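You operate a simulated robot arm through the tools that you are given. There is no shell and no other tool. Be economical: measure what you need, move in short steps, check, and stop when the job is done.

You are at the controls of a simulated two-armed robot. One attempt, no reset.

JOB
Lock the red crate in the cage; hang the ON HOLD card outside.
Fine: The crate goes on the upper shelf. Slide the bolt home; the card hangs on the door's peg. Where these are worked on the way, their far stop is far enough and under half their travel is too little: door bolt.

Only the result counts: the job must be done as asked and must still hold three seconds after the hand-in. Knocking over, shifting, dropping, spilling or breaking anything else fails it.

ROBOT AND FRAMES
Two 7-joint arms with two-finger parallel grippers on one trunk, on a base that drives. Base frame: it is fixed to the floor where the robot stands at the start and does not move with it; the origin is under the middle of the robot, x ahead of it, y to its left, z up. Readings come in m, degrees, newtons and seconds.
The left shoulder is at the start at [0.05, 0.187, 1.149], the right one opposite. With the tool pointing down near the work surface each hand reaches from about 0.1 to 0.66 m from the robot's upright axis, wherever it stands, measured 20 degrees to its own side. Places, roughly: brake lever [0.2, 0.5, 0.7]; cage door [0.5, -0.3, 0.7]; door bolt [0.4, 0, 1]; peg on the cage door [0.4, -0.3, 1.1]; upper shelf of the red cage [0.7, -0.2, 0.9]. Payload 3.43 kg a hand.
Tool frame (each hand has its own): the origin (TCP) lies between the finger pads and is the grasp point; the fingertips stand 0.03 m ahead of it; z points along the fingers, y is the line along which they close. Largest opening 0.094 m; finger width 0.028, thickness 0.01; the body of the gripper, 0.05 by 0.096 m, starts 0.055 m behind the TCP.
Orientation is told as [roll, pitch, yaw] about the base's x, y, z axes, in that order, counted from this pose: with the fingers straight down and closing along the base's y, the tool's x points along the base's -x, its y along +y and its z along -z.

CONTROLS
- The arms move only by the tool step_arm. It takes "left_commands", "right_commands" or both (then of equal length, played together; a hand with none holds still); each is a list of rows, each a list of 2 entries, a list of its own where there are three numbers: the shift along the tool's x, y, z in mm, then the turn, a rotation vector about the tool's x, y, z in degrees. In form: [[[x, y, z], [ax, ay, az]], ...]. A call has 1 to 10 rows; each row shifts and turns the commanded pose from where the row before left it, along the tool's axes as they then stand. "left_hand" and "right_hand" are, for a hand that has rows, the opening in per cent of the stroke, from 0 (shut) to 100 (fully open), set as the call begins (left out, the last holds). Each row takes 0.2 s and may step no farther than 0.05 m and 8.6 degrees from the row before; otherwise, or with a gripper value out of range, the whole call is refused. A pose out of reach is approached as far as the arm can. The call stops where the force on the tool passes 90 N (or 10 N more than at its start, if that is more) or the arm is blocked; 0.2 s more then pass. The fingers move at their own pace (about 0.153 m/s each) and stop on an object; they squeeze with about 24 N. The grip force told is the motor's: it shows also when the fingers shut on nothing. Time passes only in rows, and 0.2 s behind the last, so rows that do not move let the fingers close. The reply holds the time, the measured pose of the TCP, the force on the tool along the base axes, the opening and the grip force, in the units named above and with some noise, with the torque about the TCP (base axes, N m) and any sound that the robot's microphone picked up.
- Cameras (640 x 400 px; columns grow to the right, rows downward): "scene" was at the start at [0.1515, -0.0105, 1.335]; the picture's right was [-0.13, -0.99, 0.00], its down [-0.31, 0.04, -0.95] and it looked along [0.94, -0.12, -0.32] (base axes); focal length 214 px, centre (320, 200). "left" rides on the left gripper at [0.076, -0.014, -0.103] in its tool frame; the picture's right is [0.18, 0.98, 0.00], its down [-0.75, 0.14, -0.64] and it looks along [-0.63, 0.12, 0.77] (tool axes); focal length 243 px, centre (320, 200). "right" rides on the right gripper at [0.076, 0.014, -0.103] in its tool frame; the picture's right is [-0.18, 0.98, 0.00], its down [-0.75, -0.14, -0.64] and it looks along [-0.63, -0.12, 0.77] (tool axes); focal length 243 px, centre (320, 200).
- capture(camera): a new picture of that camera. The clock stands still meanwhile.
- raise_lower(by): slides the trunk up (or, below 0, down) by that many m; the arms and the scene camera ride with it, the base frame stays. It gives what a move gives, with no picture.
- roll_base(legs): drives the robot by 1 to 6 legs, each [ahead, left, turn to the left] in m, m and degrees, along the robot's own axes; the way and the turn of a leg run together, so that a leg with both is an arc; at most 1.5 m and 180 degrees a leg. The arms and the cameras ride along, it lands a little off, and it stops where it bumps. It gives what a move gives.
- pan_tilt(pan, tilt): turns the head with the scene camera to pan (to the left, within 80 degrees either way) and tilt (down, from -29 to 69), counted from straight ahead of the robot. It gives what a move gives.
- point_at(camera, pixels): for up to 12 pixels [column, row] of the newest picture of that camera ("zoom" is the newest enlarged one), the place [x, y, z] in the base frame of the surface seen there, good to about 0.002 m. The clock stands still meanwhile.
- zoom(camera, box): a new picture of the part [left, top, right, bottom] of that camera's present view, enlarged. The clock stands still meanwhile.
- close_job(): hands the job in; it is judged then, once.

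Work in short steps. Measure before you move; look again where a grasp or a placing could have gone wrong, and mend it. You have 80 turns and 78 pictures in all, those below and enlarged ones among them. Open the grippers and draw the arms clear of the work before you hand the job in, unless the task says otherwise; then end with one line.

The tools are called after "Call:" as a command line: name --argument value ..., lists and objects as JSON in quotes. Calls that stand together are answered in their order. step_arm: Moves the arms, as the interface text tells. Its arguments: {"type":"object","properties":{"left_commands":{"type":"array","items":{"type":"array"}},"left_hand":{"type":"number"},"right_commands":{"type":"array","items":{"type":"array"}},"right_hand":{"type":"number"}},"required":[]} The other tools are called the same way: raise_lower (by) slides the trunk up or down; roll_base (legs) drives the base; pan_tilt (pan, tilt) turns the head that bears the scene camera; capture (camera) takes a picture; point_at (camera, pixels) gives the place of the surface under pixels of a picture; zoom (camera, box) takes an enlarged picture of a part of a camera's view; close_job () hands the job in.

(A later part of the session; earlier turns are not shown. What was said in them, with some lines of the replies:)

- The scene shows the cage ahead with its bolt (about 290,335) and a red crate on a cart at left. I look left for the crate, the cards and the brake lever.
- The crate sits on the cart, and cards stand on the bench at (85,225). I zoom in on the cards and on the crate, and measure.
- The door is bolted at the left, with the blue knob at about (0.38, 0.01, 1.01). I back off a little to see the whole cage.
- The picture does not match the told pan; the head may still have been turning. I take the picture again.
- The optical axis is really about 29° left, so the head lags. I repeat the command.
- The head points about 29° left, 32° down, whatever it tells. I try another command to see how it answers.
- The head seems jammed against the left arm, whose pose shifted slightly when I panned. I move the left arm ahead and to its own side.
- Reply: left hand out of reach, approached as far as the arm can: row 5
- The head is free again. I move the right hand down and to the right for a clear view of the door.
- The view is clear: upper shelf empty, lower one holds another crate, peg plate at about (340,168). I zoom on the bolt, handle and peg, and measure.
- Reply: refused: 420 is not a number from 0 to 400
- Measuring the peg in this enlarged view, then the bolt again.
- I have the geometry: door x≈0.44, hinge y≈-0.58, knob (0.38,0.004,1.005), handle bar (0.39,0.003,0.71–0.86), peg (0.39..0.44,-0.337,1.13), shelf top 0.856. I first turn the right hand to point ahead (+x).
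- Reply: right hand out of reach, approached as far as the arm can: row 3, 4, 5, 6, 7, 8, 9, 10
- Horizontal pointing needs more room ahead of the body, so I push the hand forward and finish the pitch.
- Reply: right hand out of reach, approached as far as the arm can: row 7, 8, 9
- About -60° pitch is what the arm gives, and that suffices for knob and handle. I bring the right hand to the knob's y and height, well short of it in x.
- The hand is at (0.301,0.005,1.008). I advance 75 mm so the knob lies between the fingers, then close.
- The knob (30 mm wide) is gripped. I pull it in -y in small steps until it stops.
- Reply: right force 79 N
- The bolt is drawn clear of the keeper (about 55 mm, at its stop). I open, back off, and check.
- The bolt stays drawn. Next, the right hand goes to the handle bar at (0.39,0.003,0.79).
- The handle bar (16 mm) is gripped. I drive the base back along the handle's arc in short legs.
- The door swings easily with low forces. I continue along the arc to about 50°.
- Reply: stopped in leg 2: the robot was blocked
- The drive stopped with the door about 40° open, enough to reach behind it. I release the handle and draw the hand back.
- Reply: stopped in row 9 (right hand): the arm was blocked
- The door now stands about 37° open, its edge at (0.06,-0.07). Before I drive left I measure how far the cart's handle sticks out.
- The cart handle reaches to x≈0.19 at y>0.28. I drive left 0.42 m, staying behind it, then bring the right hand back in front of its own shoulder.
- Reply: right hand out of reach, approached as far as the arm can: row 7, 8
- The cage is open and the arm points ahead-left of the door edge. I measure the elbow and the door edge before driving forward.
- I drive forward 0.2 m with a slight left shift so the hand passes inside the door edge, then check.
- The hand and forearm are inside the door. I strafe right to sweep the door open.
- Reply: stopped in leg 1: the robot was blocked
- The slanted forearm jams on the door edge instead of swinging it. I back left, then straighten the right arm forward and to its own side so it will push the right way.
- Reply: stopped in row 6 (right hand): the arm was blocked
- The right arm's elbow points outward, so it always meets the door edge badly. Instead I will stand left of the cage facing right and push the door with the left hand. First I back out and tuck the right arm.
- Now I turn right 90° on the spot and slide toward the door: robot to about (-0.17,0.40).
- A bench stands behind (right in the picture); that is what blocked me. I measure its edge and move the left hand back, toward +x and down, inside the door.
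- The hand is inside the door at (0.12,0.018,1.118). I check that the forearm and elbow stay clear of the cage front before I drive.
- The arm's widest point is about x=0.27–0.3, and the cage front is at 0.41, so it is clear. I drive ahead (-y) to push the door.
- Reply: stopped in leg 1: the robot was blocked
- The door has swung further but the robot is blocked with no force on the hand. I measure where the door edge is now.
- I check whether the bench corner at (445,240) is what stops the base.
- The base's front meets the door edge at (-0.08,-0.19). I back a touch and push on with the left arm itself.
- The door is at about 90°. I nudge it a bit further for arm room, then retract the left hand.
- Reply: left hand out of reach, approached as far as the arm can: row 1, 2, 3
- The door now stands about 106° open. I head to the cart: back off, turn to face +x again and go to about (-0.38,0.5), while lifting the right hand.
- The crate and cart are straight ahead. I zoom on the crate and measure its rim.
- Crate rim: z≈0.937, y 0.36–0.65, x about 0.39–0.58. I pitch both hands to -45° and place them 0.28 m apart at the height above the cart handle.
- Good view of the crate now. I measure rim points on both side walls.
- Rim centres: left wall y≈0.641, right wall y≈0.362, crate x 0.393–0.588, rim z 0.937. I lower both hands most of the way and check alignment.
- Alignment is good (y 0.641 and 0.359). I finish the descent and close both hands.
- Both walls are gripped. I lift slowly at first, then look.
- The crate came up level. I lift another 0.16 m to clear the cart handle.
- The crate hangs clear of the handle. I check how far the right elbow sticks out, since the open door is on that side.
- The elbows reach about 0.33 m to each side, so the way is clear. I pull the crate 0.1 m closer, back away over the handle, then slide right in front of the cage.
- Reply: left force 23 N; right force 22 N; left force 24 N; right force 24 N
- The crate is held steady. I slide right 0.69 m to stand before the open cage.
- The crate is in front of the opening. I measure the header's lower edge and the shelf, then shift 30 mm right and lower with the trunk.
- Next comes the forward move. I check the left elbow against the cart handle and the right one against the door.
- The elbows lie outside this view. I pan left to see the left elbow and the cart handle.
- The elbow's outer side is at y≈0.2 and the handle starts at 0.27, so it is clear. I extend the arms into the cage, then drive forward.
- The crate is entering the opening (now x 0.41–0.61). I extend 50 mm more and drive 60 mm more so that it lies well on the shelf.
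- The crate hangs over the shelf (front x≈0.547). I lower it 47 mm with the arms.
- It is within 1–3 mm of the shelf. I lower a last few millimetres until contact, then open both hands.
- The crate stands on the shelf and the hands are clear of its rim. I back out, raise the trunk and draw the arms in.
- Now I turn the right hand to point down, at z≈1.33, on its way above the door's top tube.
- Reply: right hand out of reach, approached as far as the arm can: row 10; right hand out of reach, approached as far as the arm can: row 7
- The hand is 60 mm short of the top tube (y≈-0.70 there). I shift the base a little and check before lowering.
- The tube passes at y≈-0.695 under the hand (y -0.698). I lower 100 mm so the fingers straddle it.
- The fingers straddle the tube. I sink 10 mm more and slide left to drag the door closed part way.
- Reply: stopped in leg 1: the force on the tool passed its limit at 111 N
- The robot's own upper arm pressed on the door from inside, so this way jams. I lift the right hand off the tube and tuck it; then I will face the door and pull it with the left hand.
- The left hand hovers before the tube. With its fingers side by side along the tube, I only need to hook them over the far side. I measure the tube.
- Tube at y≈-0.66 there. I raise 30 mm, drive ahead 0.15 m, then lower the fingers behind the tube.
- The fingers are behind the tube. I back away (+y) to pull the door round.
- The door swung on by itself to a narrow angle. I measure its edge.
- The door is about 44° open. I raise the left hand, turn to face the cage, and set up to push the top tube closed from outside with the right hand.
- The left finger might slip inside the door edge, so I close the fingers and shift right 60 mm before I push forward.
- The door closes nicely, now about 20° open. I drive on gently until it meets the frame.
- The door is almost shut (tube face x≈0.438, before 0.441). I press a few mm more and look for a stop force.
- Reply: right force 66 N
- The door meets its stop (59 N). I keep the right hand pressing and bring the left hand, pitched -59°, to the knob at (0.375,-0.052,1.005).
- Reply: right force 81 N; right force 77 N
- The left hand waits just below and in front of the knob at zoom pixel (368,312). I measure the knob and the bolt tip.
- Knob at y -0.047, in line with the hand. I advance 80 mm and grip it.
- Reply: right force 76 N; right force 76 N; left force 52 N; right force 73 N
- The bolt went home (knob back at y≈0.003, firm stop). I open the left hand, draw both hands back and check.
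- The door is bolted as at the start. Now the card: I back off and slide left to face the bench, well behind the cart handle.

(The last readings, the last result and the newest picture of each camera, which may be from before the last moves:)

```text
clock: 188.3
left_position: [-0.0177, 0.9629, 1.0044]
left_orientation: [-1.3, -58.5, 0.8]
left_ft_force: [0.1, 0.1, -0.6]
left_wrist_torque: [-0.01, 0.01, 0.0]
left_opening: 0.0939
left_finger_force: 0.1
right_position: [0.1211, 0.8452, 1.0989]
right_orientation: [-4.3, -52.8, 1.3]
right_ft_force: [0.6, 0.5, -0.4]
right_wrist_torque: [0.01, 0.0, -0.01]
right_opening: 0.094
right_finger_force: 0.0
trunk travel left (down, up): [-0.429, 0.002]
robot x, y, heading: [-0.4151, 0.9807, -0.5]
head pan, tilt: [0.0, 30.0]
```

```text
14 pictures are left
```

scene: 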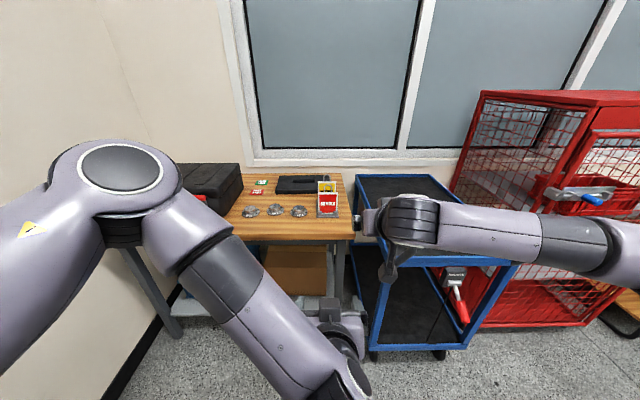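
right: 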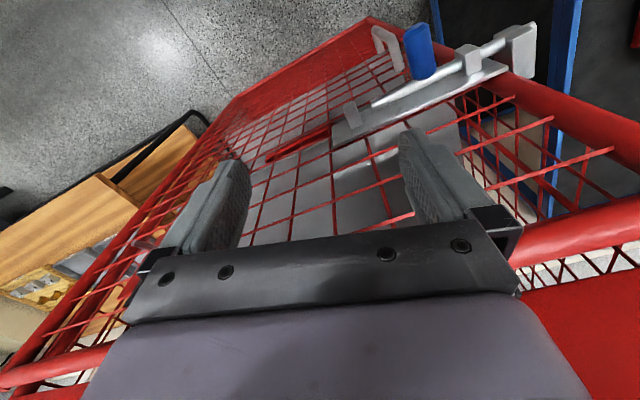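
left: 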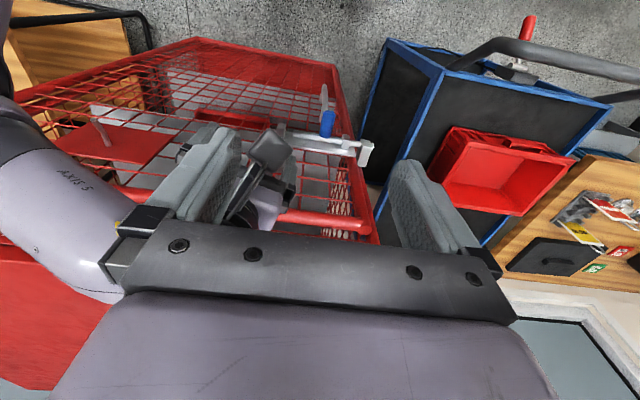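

The ON HOLD card is visible at (328,203). I zoom in and measure its edges and loop.

Call:
zoom --camera "scene" --box '[300, 165, 356, 225]'

Call:
point_at --camera "zoom" --pixels '[[210, 260], [320, 260], [430, 260], [320, 200], [320, 330], [320, 140], [320, 90], [290, 140], [350, 140], [200, 340], [440, 340], [240, 190]]'

```text
6.67 times, centred on (328, 195) of scene
```

zoom: 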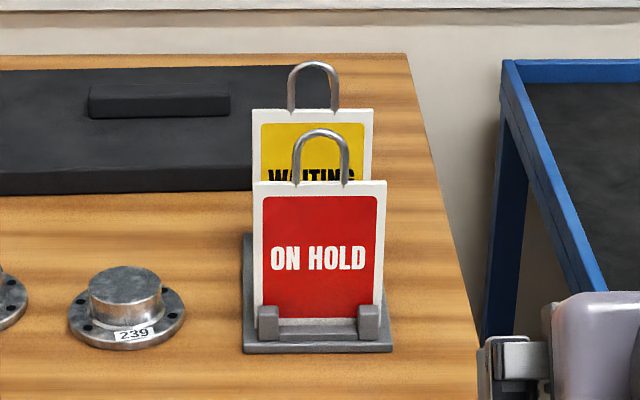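

```text
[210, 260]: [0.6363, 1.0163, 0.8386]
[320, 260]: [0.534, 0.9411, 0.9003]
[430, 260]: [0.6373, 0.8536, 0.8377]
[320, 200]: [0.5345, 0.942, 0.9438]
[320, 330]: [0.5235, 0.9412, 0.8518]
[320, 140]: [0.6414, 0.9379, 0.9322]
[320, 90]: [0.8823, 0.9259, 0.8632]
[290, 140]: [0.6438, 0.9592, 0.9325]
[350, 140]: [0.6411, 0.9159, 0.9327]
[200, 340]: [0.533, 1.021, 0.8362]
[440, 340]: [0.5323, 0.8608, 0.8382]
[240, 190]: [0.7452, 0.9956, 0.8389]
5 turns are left
```

Only 5 turns remain, so I work in larger batches. The loop (outer y 0.941±0.019, z 0.957–0.996, x≈0.535) is a safe grip. Now: left hand out of the way, base forward, right hand levelled and moved to y≈0.935.

Call:
step_arm --left_commands '[[[0, 36, -15], [0, 0, 0]], [[0, 36, -15], [0, 0, 0]], [[0, 36, -15], [0, 0, 0]], [[0, 36, -15], [0, 0, 0]], [[0, 36, -15], [0, 0, 0]], [[0, 36, -15], [0, 0, 0]], [[0, 36, -15], [0, 0, 0]]]'

Call:
roll_base --legs '[[0.29, 0, 0.5]]'

Call:
step_arm --right_commands '[[[0, 15, 0], [-2.9, 0, 1.1]], [[0, 25, 0], [0, 0, 0]], [[0, 25, 0], [0, 0, 0]], [[0, 25, 0], [0, 0, 0]], [[0, 0, 0], [0, 0, 0]]]' --right_hand 100

Call:
zoom --camera "scene" --box '[250, 130, 410, 270]'

Call:
point_at --camera "scene" --pixels '[[320, 200], [330, 210]]'

```text
clock: 189.9
left_position: [-0.0263, 1.1487, 1.0097]
left_orientation: [-1.2, -58.5, 0.8]
left_ft_force: [-1.1, 0.2, 0.3]
left_wrist_torque: [0.01, -0.03, 0.01]
left_opening: 0.094
left_finger_force: 0.2
left hand out of reach, approached as far as the arm can: row 4, 5, 6, 7
right_position: [0.1205, 0.8464, 1.0995]
right_orientation: [-4.4, -52.8, 1.3]
right_ft_force: [0.5, 0.9, 0.0]
right_wrist_torque: [0.02, 0.01, 0.01]
right_opening: 0.0937
right_finger_force: 0.0
trunk travel left (down, up): [-0.429, 0.002]
robot x, y, heading: [-0.4163, 0.9842, -0.5]
head pan, tilt: [0.0, 30.0]
```

```text
clock: 191.9
left_position: [0.2573, 1.1512, 1.0097]
left_orientation: [-1.2, -58.3, 1.1]
left_ft_force: [0.8, 0.0, 1.0]
left_wrist_torque: [-0.03, 0.03, 0.05]
left_opening: 0.094
left_finger_force: 0.1
right_position: [0.4065, 0.8468, 1.0992]
right_orientation: [-4.4, -52.9, 1.6]
right_ft_force: [0.6, -0.5, -0.4]
right_wrist_torque: [-0.02, 0.02, 0.04]
right_opening: 0.0941
right_finger_force: 0.0
trunk travel left (down, up): [-0.429, 0.002]
robot x, y, heading: [-0.1313, 0.9799, -0.2]
head pan, tilt: [0.0, 30.0]
```

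```text
clock: 193.1
left_position: [0.2582, 1.1515, 1.0099]
left_orientation: [-1.2, -58.4, 1.1]
left_ft_force: [-0.3, -0.1, -0.6]
left_wrist_torque: [0.03, 0.02, -0.02]
left_opening: 0.0942
left_finger_force: 0.0
right_position: [0.4066, 0.9368, 1.1006]
right_orientation: [0.0, -52.9, -0.3]
right_ft_force: [0.3, 0.1, 0.1]
right_wrist_torque: [0.01, 0.04, 0.01]
right_opening: 0.094
right_finger_force: 0.1
trunk travel left (down, up): [-0.429, 0.002]
robot x, y, heading: [-0.1319, 0.9814, -0.1]
head pan, tilt: [0.0, 30.0]
```

```text
2.86 times, centred on (330, 200) of scene
```

zoom: 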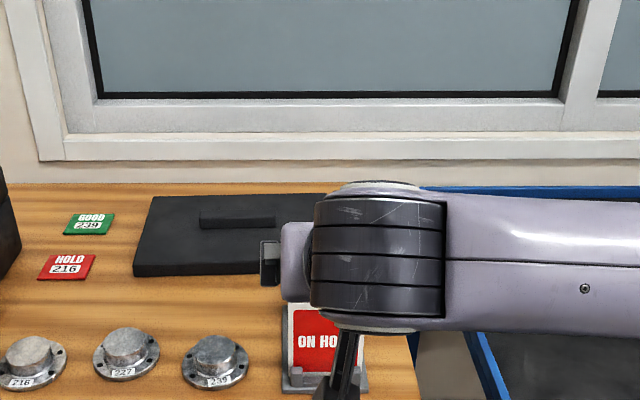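

```text
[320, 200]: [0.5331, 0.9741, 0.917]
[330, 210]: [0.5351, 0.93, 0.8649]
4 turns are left
```

The right hand is level at (0.407,0.937,1.101). I move it onto the loop, grip, lift 0.27 m, draw in, and drive to the cage front at about y -0.12.

Call:
step_arm --right_commands '[[[3.2, 0.7, 27.4], [0, 0, 0]], [[3.2, 0.7, 27.4], [0, 0, 0]], [[3.2, 0.7, 27.4], [0, 0, 0]], [[3.2, 0.7, 27.4], [0, 0, 0]], [[3.2, 0.7, 27.4], [0, 0, 0]], [[3.2, 0.7, 27.4], [0, 0, 0]], [[0, 0, 0], [0, 0, 0]]]'

Call:
step_arm --right_commands '[[[0, 0, 0], [0, 0, 0]], [[0, 0, 0], [0, 0, 0]], [[0, 0, 0], [0, 0, 0]], [[0, 0, 0], [0, 0, 0]]]' --right_hand 0

Call:
step_arm --right_commands '[[[-8, 0, -6], [0, 0, 0]], [[-8, 0, -6], [0, 0, 0]], [[-24, 0, -18], [0, 0, 0]], [[-24, 0, -18], [0, 0, 0]], [[-24, 0, -18], [0, 0, 0]], [[-24, 0, -18], [0, 0, 0]], [[-24, 0, -18], [0, 0, 0]], [[-24, 0, -18], [0, 0, 0]], [[-24, 0, -18], [0, 0, 0]], [[-24, 0, -18], [0, 0, 0]]]'

Call:
step_arm --right_commands '[[[15, -40, -20], [0, 0, 0]], [[15, -40, -20], [0, 0, 0]], [[15, -40, -20], [0, 0, 0]], [[15, -40, -20], [0, 0, 0]]]'

Call:
roll_base --legs '[[-0.23, 0, 0], [0, -1.1, 0], [0.1, 0, 0]]'

Call:
pan_tilt --pan -20 --tilt 20

Call:
step_arm --right_commands '[[[0, 0, 0], [0, 0, 0]]]'

Call:
capture --camera "scene"

Call:
capture --camera "right"

```text
clock: 194.7
left_position: [0.257, 1.1505, 1.0094]
left_orientation: [-1.2, -58.5, 1.1]
left_ft_force: [0.8, 0.7, 0.5]
left_wrist_torque: [-0.02, 0.0, 0.01]
left_opening: 0.0943
left_finger_force: 0.1
right_position: [0.5264, 0.9405, 0.9844]
right_orientation: [0.0, -52.8, -0.1]
right_ft_force: [-0.1, -0.5, 0.3]
right_wrist_torque: [-0.01, -0.03, 0.01]
right_opening: 0.0941
right_finger_force: 0.1
trunk travel left (down, up): [-0.429, 0.002]
robot x, y, heading: [-0.133, 0.9778, -0.1]
head pan, tilt: [0.0, 30.0]
```

```text
clock: 195.7
left_position: [0.2579, 1.1507, 1.0093]
left_orientation: [-1.2, -58.4, 1.0]
left_ft_force: [-0.3, -0.4, 0.5]
left_wrist_torque: [0.02, 0.03, -0.02]
left_opening: 0.094
left_finger_force: 0.0
right_position: [0.5267, 0.9391, 0.9857]
right_orientation: [-0.1, -52.9, -0.2]
right_ft_force: [-0.5, 0.4, 0.4]
right_wrist_torque: [0.01, 0.02, 0.02]
right_opening: 0.0349
right_finger_force: 24.1
trunk travel left (down, up): [-0.429, 0.002]
robot x, y, heading: [-0.1322, 0.9773, 0.2]
head pan, tilt: [0.0, 30.0]
```

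```text
clock: 197.9
left_position: [0.2571, 1.1504, 1.0085]
left_orientation: [-1.2, -58.6, 1.2]
left_ft_force: [0.1, -0.6, 1.2]
left_wrist_torque: [0.01, 0.0, 0.01]
left_opening: 0.0941
left_finger_force: 0.0
right_position: [0.5271, 0.9403, 1.2468]
right_orientation: [0.0, -52.8, -0.2]
right_ft_force: [0.1, -0.1, 0.2]
right_wrist_torque: [-0.02, 0.02, -0.07]
right_opening: 0.0346
right_finger_force: 24.4
trunk travel left (down, up): [-0.429, 0.002]
robot x, y, heading: [-0.1299, 0.982, 0.2]
head pan, tilt: [0.0, 30.0]
```

```text
clock: 198.9
left_position: [0.2576, 1.1497, 1.0095]
left_orientation: [-1.1, -58.6, 1.1]
left_ft_force: [0.2, 0.1, -0.6]
left_wrist_torque: [-0.03, -0.04, 0.0]
left_opening: 0.0939
left_finger_force: 0.1
right_position: [0.4271, 0.7778, 1.2455]
right_orientation: [0.0, -52.9, -0.2]
right_ft_force: [0.4, -0.4, -0.8]
right_wrist_torque: [0.04, 0.01, -0.03]
right_opening: 0.0347
right_finger_force: 24.0
trunk travel left (down, up): [-0.429, 0.002]
robot x, y, heading: [-0.1301, 0.9796, -0.2]
head pan, tilt: [0.0, 30.0]
```

```text
clock: 211.0
left_position: [0.1194, 0.0336, 1.0092]
left_orientation: [-1.2, -58.5, 0.3]
left_ft_force: [0.3, 0.0, 0.4]
left_wrist_torque: [-0.02, -0.04, -0.01]
left_opening: 0.0942
left_finger_force: 0.0
right_position: [0.2831, -0.339, 1.2452]
right_orientation: [0.1, -52.9, -1.2]
right_ft_force: [0.4, -0.3, -0.1]
right_wrist_torque: [-0.01, 0.03, -0.01]
right_opening: 0.0345
right_finger_force: 23.5
trunk travel left (down, up): [-0.429, 0.002]
robot x, y, heading: [-0.2709, -0.1301, -0.6]
head pan, tilt: [0.0, 30.0]
```

```text
clock: 211.8
left_position: [0.1191, 0.0342, 1.0091]
left_orientation: [-1.2, -58.4, 0.2]
left_ft_force: [-0.1, 0.5, 0.3]
left_wrist_torque: [0.0, -0.01, 0.0]
left_opening: 0.094
left_finger_force: 0.0
right_position: [0.2828, -0.338, 1.2463]
right_orientation: [0.1, -53.0, -1.2]
right_ft_force: [-1.2, 0.1, -0.6]
right_wrist_torque: [0.01, 0.02, -0.01]
right_opening: 0.035
right_finger_force: 24.2
trunk travel left (down, up): [-0.429, 0.002]
robot x, y, heading: [-0.2698, -0.1281, -0.9]
head pan, tilt: [-20.0, 20.0]
```

```text
clock: 212.2
left_position: [0.119, 0.0342, 1.0101]
left_orientation: [-1.2, -58.4, 0.2]
left_ft_force: [-1.2, 0.4, -0.1]
left_wrist_torque: [0.02, 0.01, 0.01]
left_opening: 0.094
left_finger_force: 0.2
right_position: [0.2826, -0.3394, 1.2447]
right_orientation: [0.0, -52.9, -1.3]
right_ft_force: [0.1, -0.6, 0.0]
right_wrist_torque: [-0.01, -0.02, -0.03]
right_opening: 0.035
right_finger_force: 23.6
trunk travel left (down, up): [-0.429, 0.002]
robot x, y, heading: [-0.2705, -0.1272, -0.7]
head pan, tilt: [-20.0, 20.0]
```

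```text
11 pictures are left
```

scene: 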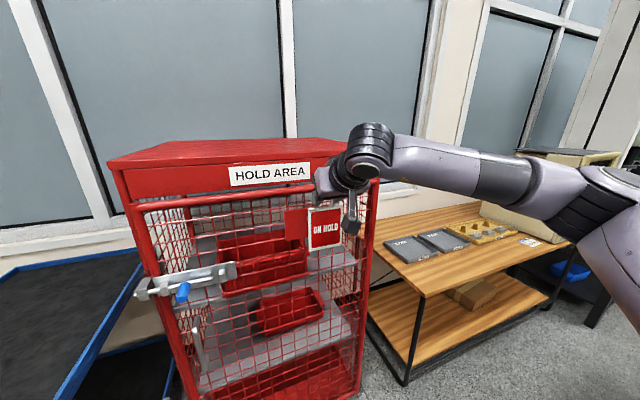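

```text
10 pictures are left
3 turns are left
```

right: 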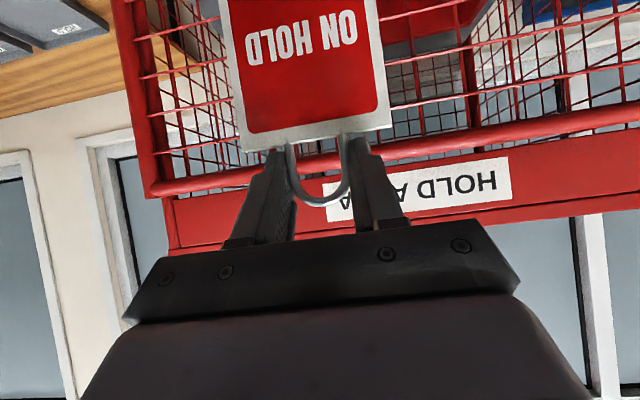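

The card is held squarely by its loop. I now bring it in front of the peg, slide the loop over it without letting go yet, and look.

Call:
step_arm --right_commands '[[[0, 0, 0], [-1.0, 0, -0.8]], [[11.6, 0.2, 26.8], [0, 0, 0]], [[11.6, 0.2, 26.8], [0, 0, 0]], [[11.6, 0.2, 26.8], [0, 0, 0]], [[11.6, 0.2, 26.8], [0, 0, 0]], [[0, 0, 0], [0, 0, 0]]]'

Call:
capture --camera "right"

Call:
step_arm --right_commands '[[[-8.7, 0, 11.6], [0, 0, 0]], [[-8.7, 0, 11.6], [0, 0, 0]], [[-8.7, 0, 11.6], [0, 0, 0]], [[-8.7, 0, 11.6], [0, 0, 0]], [[0, 0, 0], [0, 0, 0]]]'

Call:
capture --camera "right"

Call:
zoom --camera "scene" --box '[260, 140, 400, 260]'

Call:
zoom --camera "right" --box '[200, 80, 440, 260]'

```text
clock: 213.6
left_position: [0.1172, 0.0346, 1.0094]
left_orientation: [-1.2, -58.4, 0.2]
left_ft_force: [-0.4, -0.5, 0.2]
left_wrist_torque: [-0.01, 0.02, -0.02]
left_opening: 0.0938
left_finger_force: 0.1
right_position: [0.3424, -0.3369, 1.1443]
right_orientation: [-0.1, -52.9, 0.1]
right_ft_force: [0.0, -0.4, -0.1]
right_wrist_torque: [0.04, 0.04, 0.02]
right_opening: 0.0346
right_finger_force: 24.0
trunk travel left (down, up): [-0.429, 0.002]
robot x, y, heading: [-0.273, -0.128, -0.8]
head pan, tilt: [-20.0, 20.0]
```

```text
9 pictures are left
```

right: 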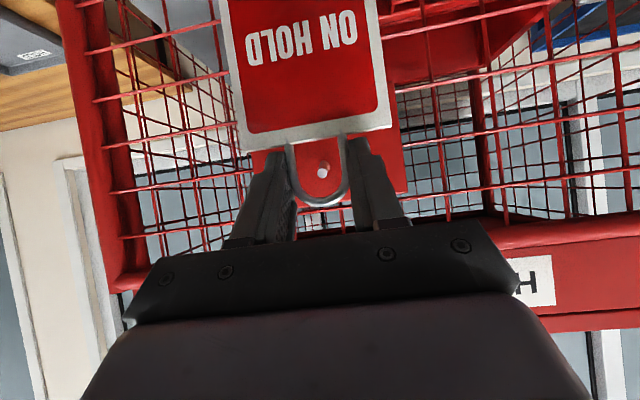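

```text
clock: 214.8
left_position: [0.1186, 0.035, 1.0095]
left_orientation: [-1.2, -58.3, 0.2]
left_ft_force: [0.4, 0.4, 1.0]
left_wrist_torque: [0.0, 0.0, -0.02]
left_opening: 0.0939
left_finger_force: 0.0
right_position: [0.3983, -0.3378, 1.144]
right_orientation: [0.0, -52.9, 0.0]
right_ft_force: [-1.3, 0.1, 0.1]
right_wrist_torque: [0.0, 0.05, 0.0]
right_opening: 0.035
right_finger_force: 24.3
trunk travel left (down, up): [-0.429, 0.002]
robot x, y, heading: [-0.2712, -0.1283, -1.1]
head pan, tilt: [-20.0, 20.0]
```

```text
8 pictures are left
```

right: 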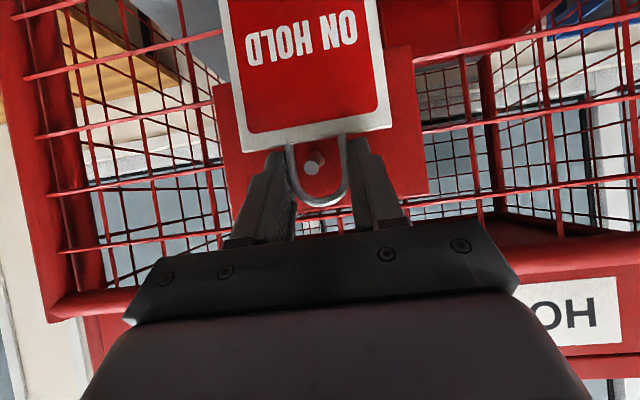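

```text
3.33 times, centred on (330, 200) of scene
```

zoom: 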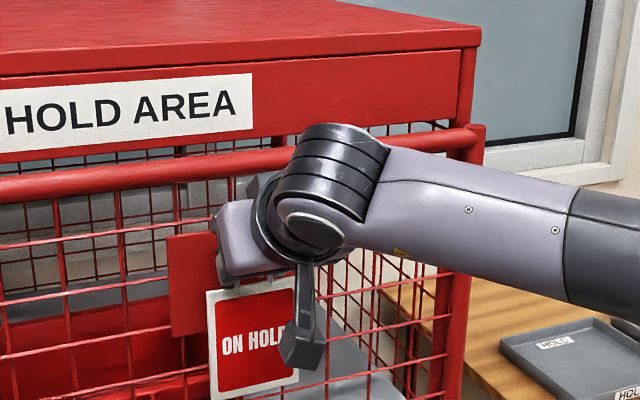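

```text
2.22 times, centred on (320, 170) of right
2 turns are left
```

zoom: 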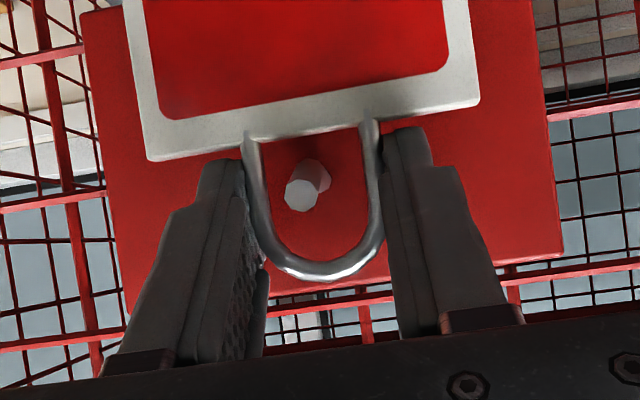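

The peg tip is clearly through the loop (zoom pixel (300,195)). I go 3 mm deeper, lower 11 mm onto the peg, open, retreat and look.

Call:
step_arm --right_commands '[[[-1.8, 0, 2.4], [0, 0, 0]], [[4.4, 0, 3.3], [0, 0, 0]], [[4.4, 0, 3.3], [0, 0, 0]], [[0, 0, 0], [0, 0, 0]]]'

Call:
step_arm --right_commands '[[[0, 0, 0], [0, 0, 0]], [[0, 0, 0], [0, 0, 0]], [[0, 0, 0], [0, 0, 0]], [[0, 0, 0], [0, 0, 0]]]' --right_hand 65

Call:
step_arm --right_commands '[[[6, 0, -8], [0, 0, 0]], [[6, 0, -8], [0, 0, 0]], [[6, 0, -8], [0, 0, 0]], [[12, 0, -16], [0, 0, 0]], [[12, 0, -16], [0, 0, 0]], [[18, 0, -24], [0, 0, 0]], [[18, 0, -24], [0, 0, 0]], [[0, -30, -10], [0, 0, 0]], [[0, -30, -10], [0, 0, 0]]]'

Call:
zoom --camera "scene" --box '[110, 120, 410, 320]'

Call:
zoom --camera "scene" --box '[250, 160, 350, 260]'

Call:
capture --camera "right"

```text
clock: 215.8
left_position: [0.1201, 0.0343, 1.0091]
left_orientation: [-1.1, -58.4, 0.2]
left_ft_force: [-1.1, 0.3, 0.5]
left_wrist_torque: [0.0, 0.05, -0.02]
left_opening: 0.0941
left_finger_force: 0.0
right_position: [0.4022, -0.3369, 1.1333]
right_orientation: [0.0, -52.9, 0.2]
right_ft_force: [0.2, -0.2, -0.8]
right_wrist_torque: [-0.02, -0.01, 0.04]
right_opening: 0.0349
right_finger_force: 23.8
trunk travel left (down, up): [-0.429, 0.002]
robot x, y, heading: [-0.2702, -0.1271, -1.2]
head pan, tilt: [-20.0, 20.0]
```

```text
clock: 216.8
left_position: [0.1201, 0.0341, 1.0086]
left_orientation: [-1.2, -58.5, 0.2]
left_ft_force: [-0.7, -1.4, 0.0]
left_wrist_torque: [0.0, 0.0, -0.04]
left_opening: 0.0941
left_finger_force: 0.1
right_position: [0.401, -0.3376, 1.1333]
right_orientation: [-0.1, -52.9, 0.0]
right_ft_force: [0.3, -0.2, -0.4]
right_wrist_torque: [-0.04, -0.03, -0.01]
right_opening: 0.061
right_finger_force: 0.0
trunk travel left (down, up): [-0.429, 0.002]
robot x, y, heading: [-0.2685, -0.1304, -1.2]
head pan, tilt: [-20.0, 20.0]
```

```text
clock: 218.8
left_position: [0.1181, 0.034, 1.0098]
left_orientation: [-1.2, -58.6, 0.2]
left_ft_force: [0.1, 0.1, 0.1]
left_wrist_torque: [0.0, -0.03, -0.02]
left_opening: 0.094
left_finger_force: 0.2
right_position: [0.2543, -0.3992, 1.1451]
right_orientation: [0.0, -52.8, 0.1]
right_ft_force: [-0.9, 0.3, 0.5]
right_wrist_torque: [-0.01, 0.0, 0.0]
right_opening: 0.0614
right_finger_force: 0.0
trunk travel left (down, up): [-0.429, 0.002]
robot x, y, heading: [-0.2739, -0.1274, -1.2]
head pan, tilt: [-20.0, 20.0]
```

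```text
2.00 times, centred on (260, 220) of scene
```

zoom: 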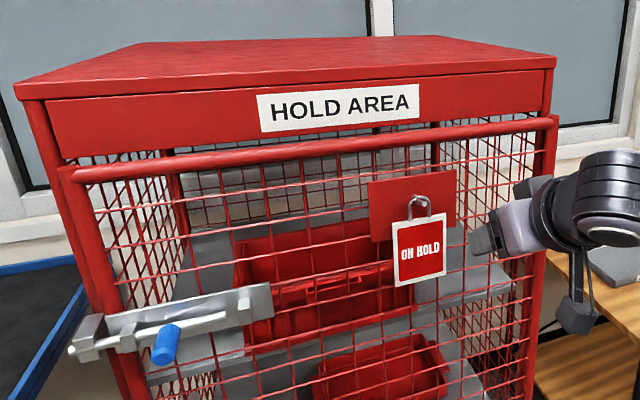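

```text
4.00 times, centred on (300, 210) of scene
```

zoom: 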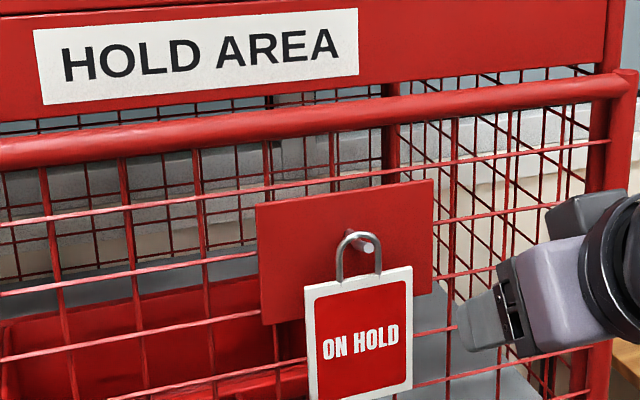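

```text
3 pictures are left
1 turns are left
```

right: 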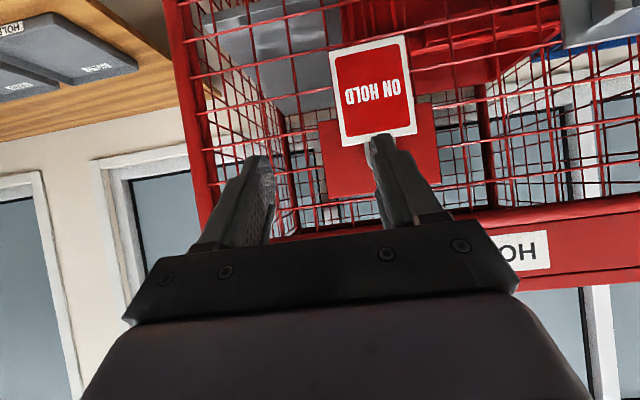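

The card hangs on the peg at zoom pixel (365,245), the bolt is home, and the crate is on the upper shelf. I open the grippers fully, draw the arms a little further clear and hand the job in.

Call:
step_arm --right_commands '[[[12, 0, -16], [0, 0, 0]], [[12, 0, -16], [0, 0, 0]], [[0, 0, 0], [0, 0, 0]]]' --right_hand 100

Call:
close_job

```text
clock: 219.6
left_position: [0.1184, 0.0349, 1.0096]
left_orientation: [-1.2, -58.5, 0.2]
left_ft_force: [-0.3, 0.7, 0.4]
left_wrist_torque: [-0.03, -0.01, 0.0]
left_opening: 0.094
left_finger_force: 0.0
right_position: [0.2146, -0.3991, 1.147]
right_orientation: [-0.1, -52.9, 0.1]
right_ft_force: [0.3, 0.2, 0.7]
right_wrist_torque: [0.04, 0.0, 0.02]
right_opening: 0.0943
right_finger_force: 0.1
trunk travel left (down, up): [-0.429, 0.002]
robot x, y, heading: [-0.2727, -0.1301, -0.7]
head pan, tilt: [-20.0, 20.0]
```

```text
The job is handed in.
```

The red crate is on the upper shelf of the cage, the door is shut with the bolt slid home, and the ON HOLD card hangs on the door's peg; the job is handed in.
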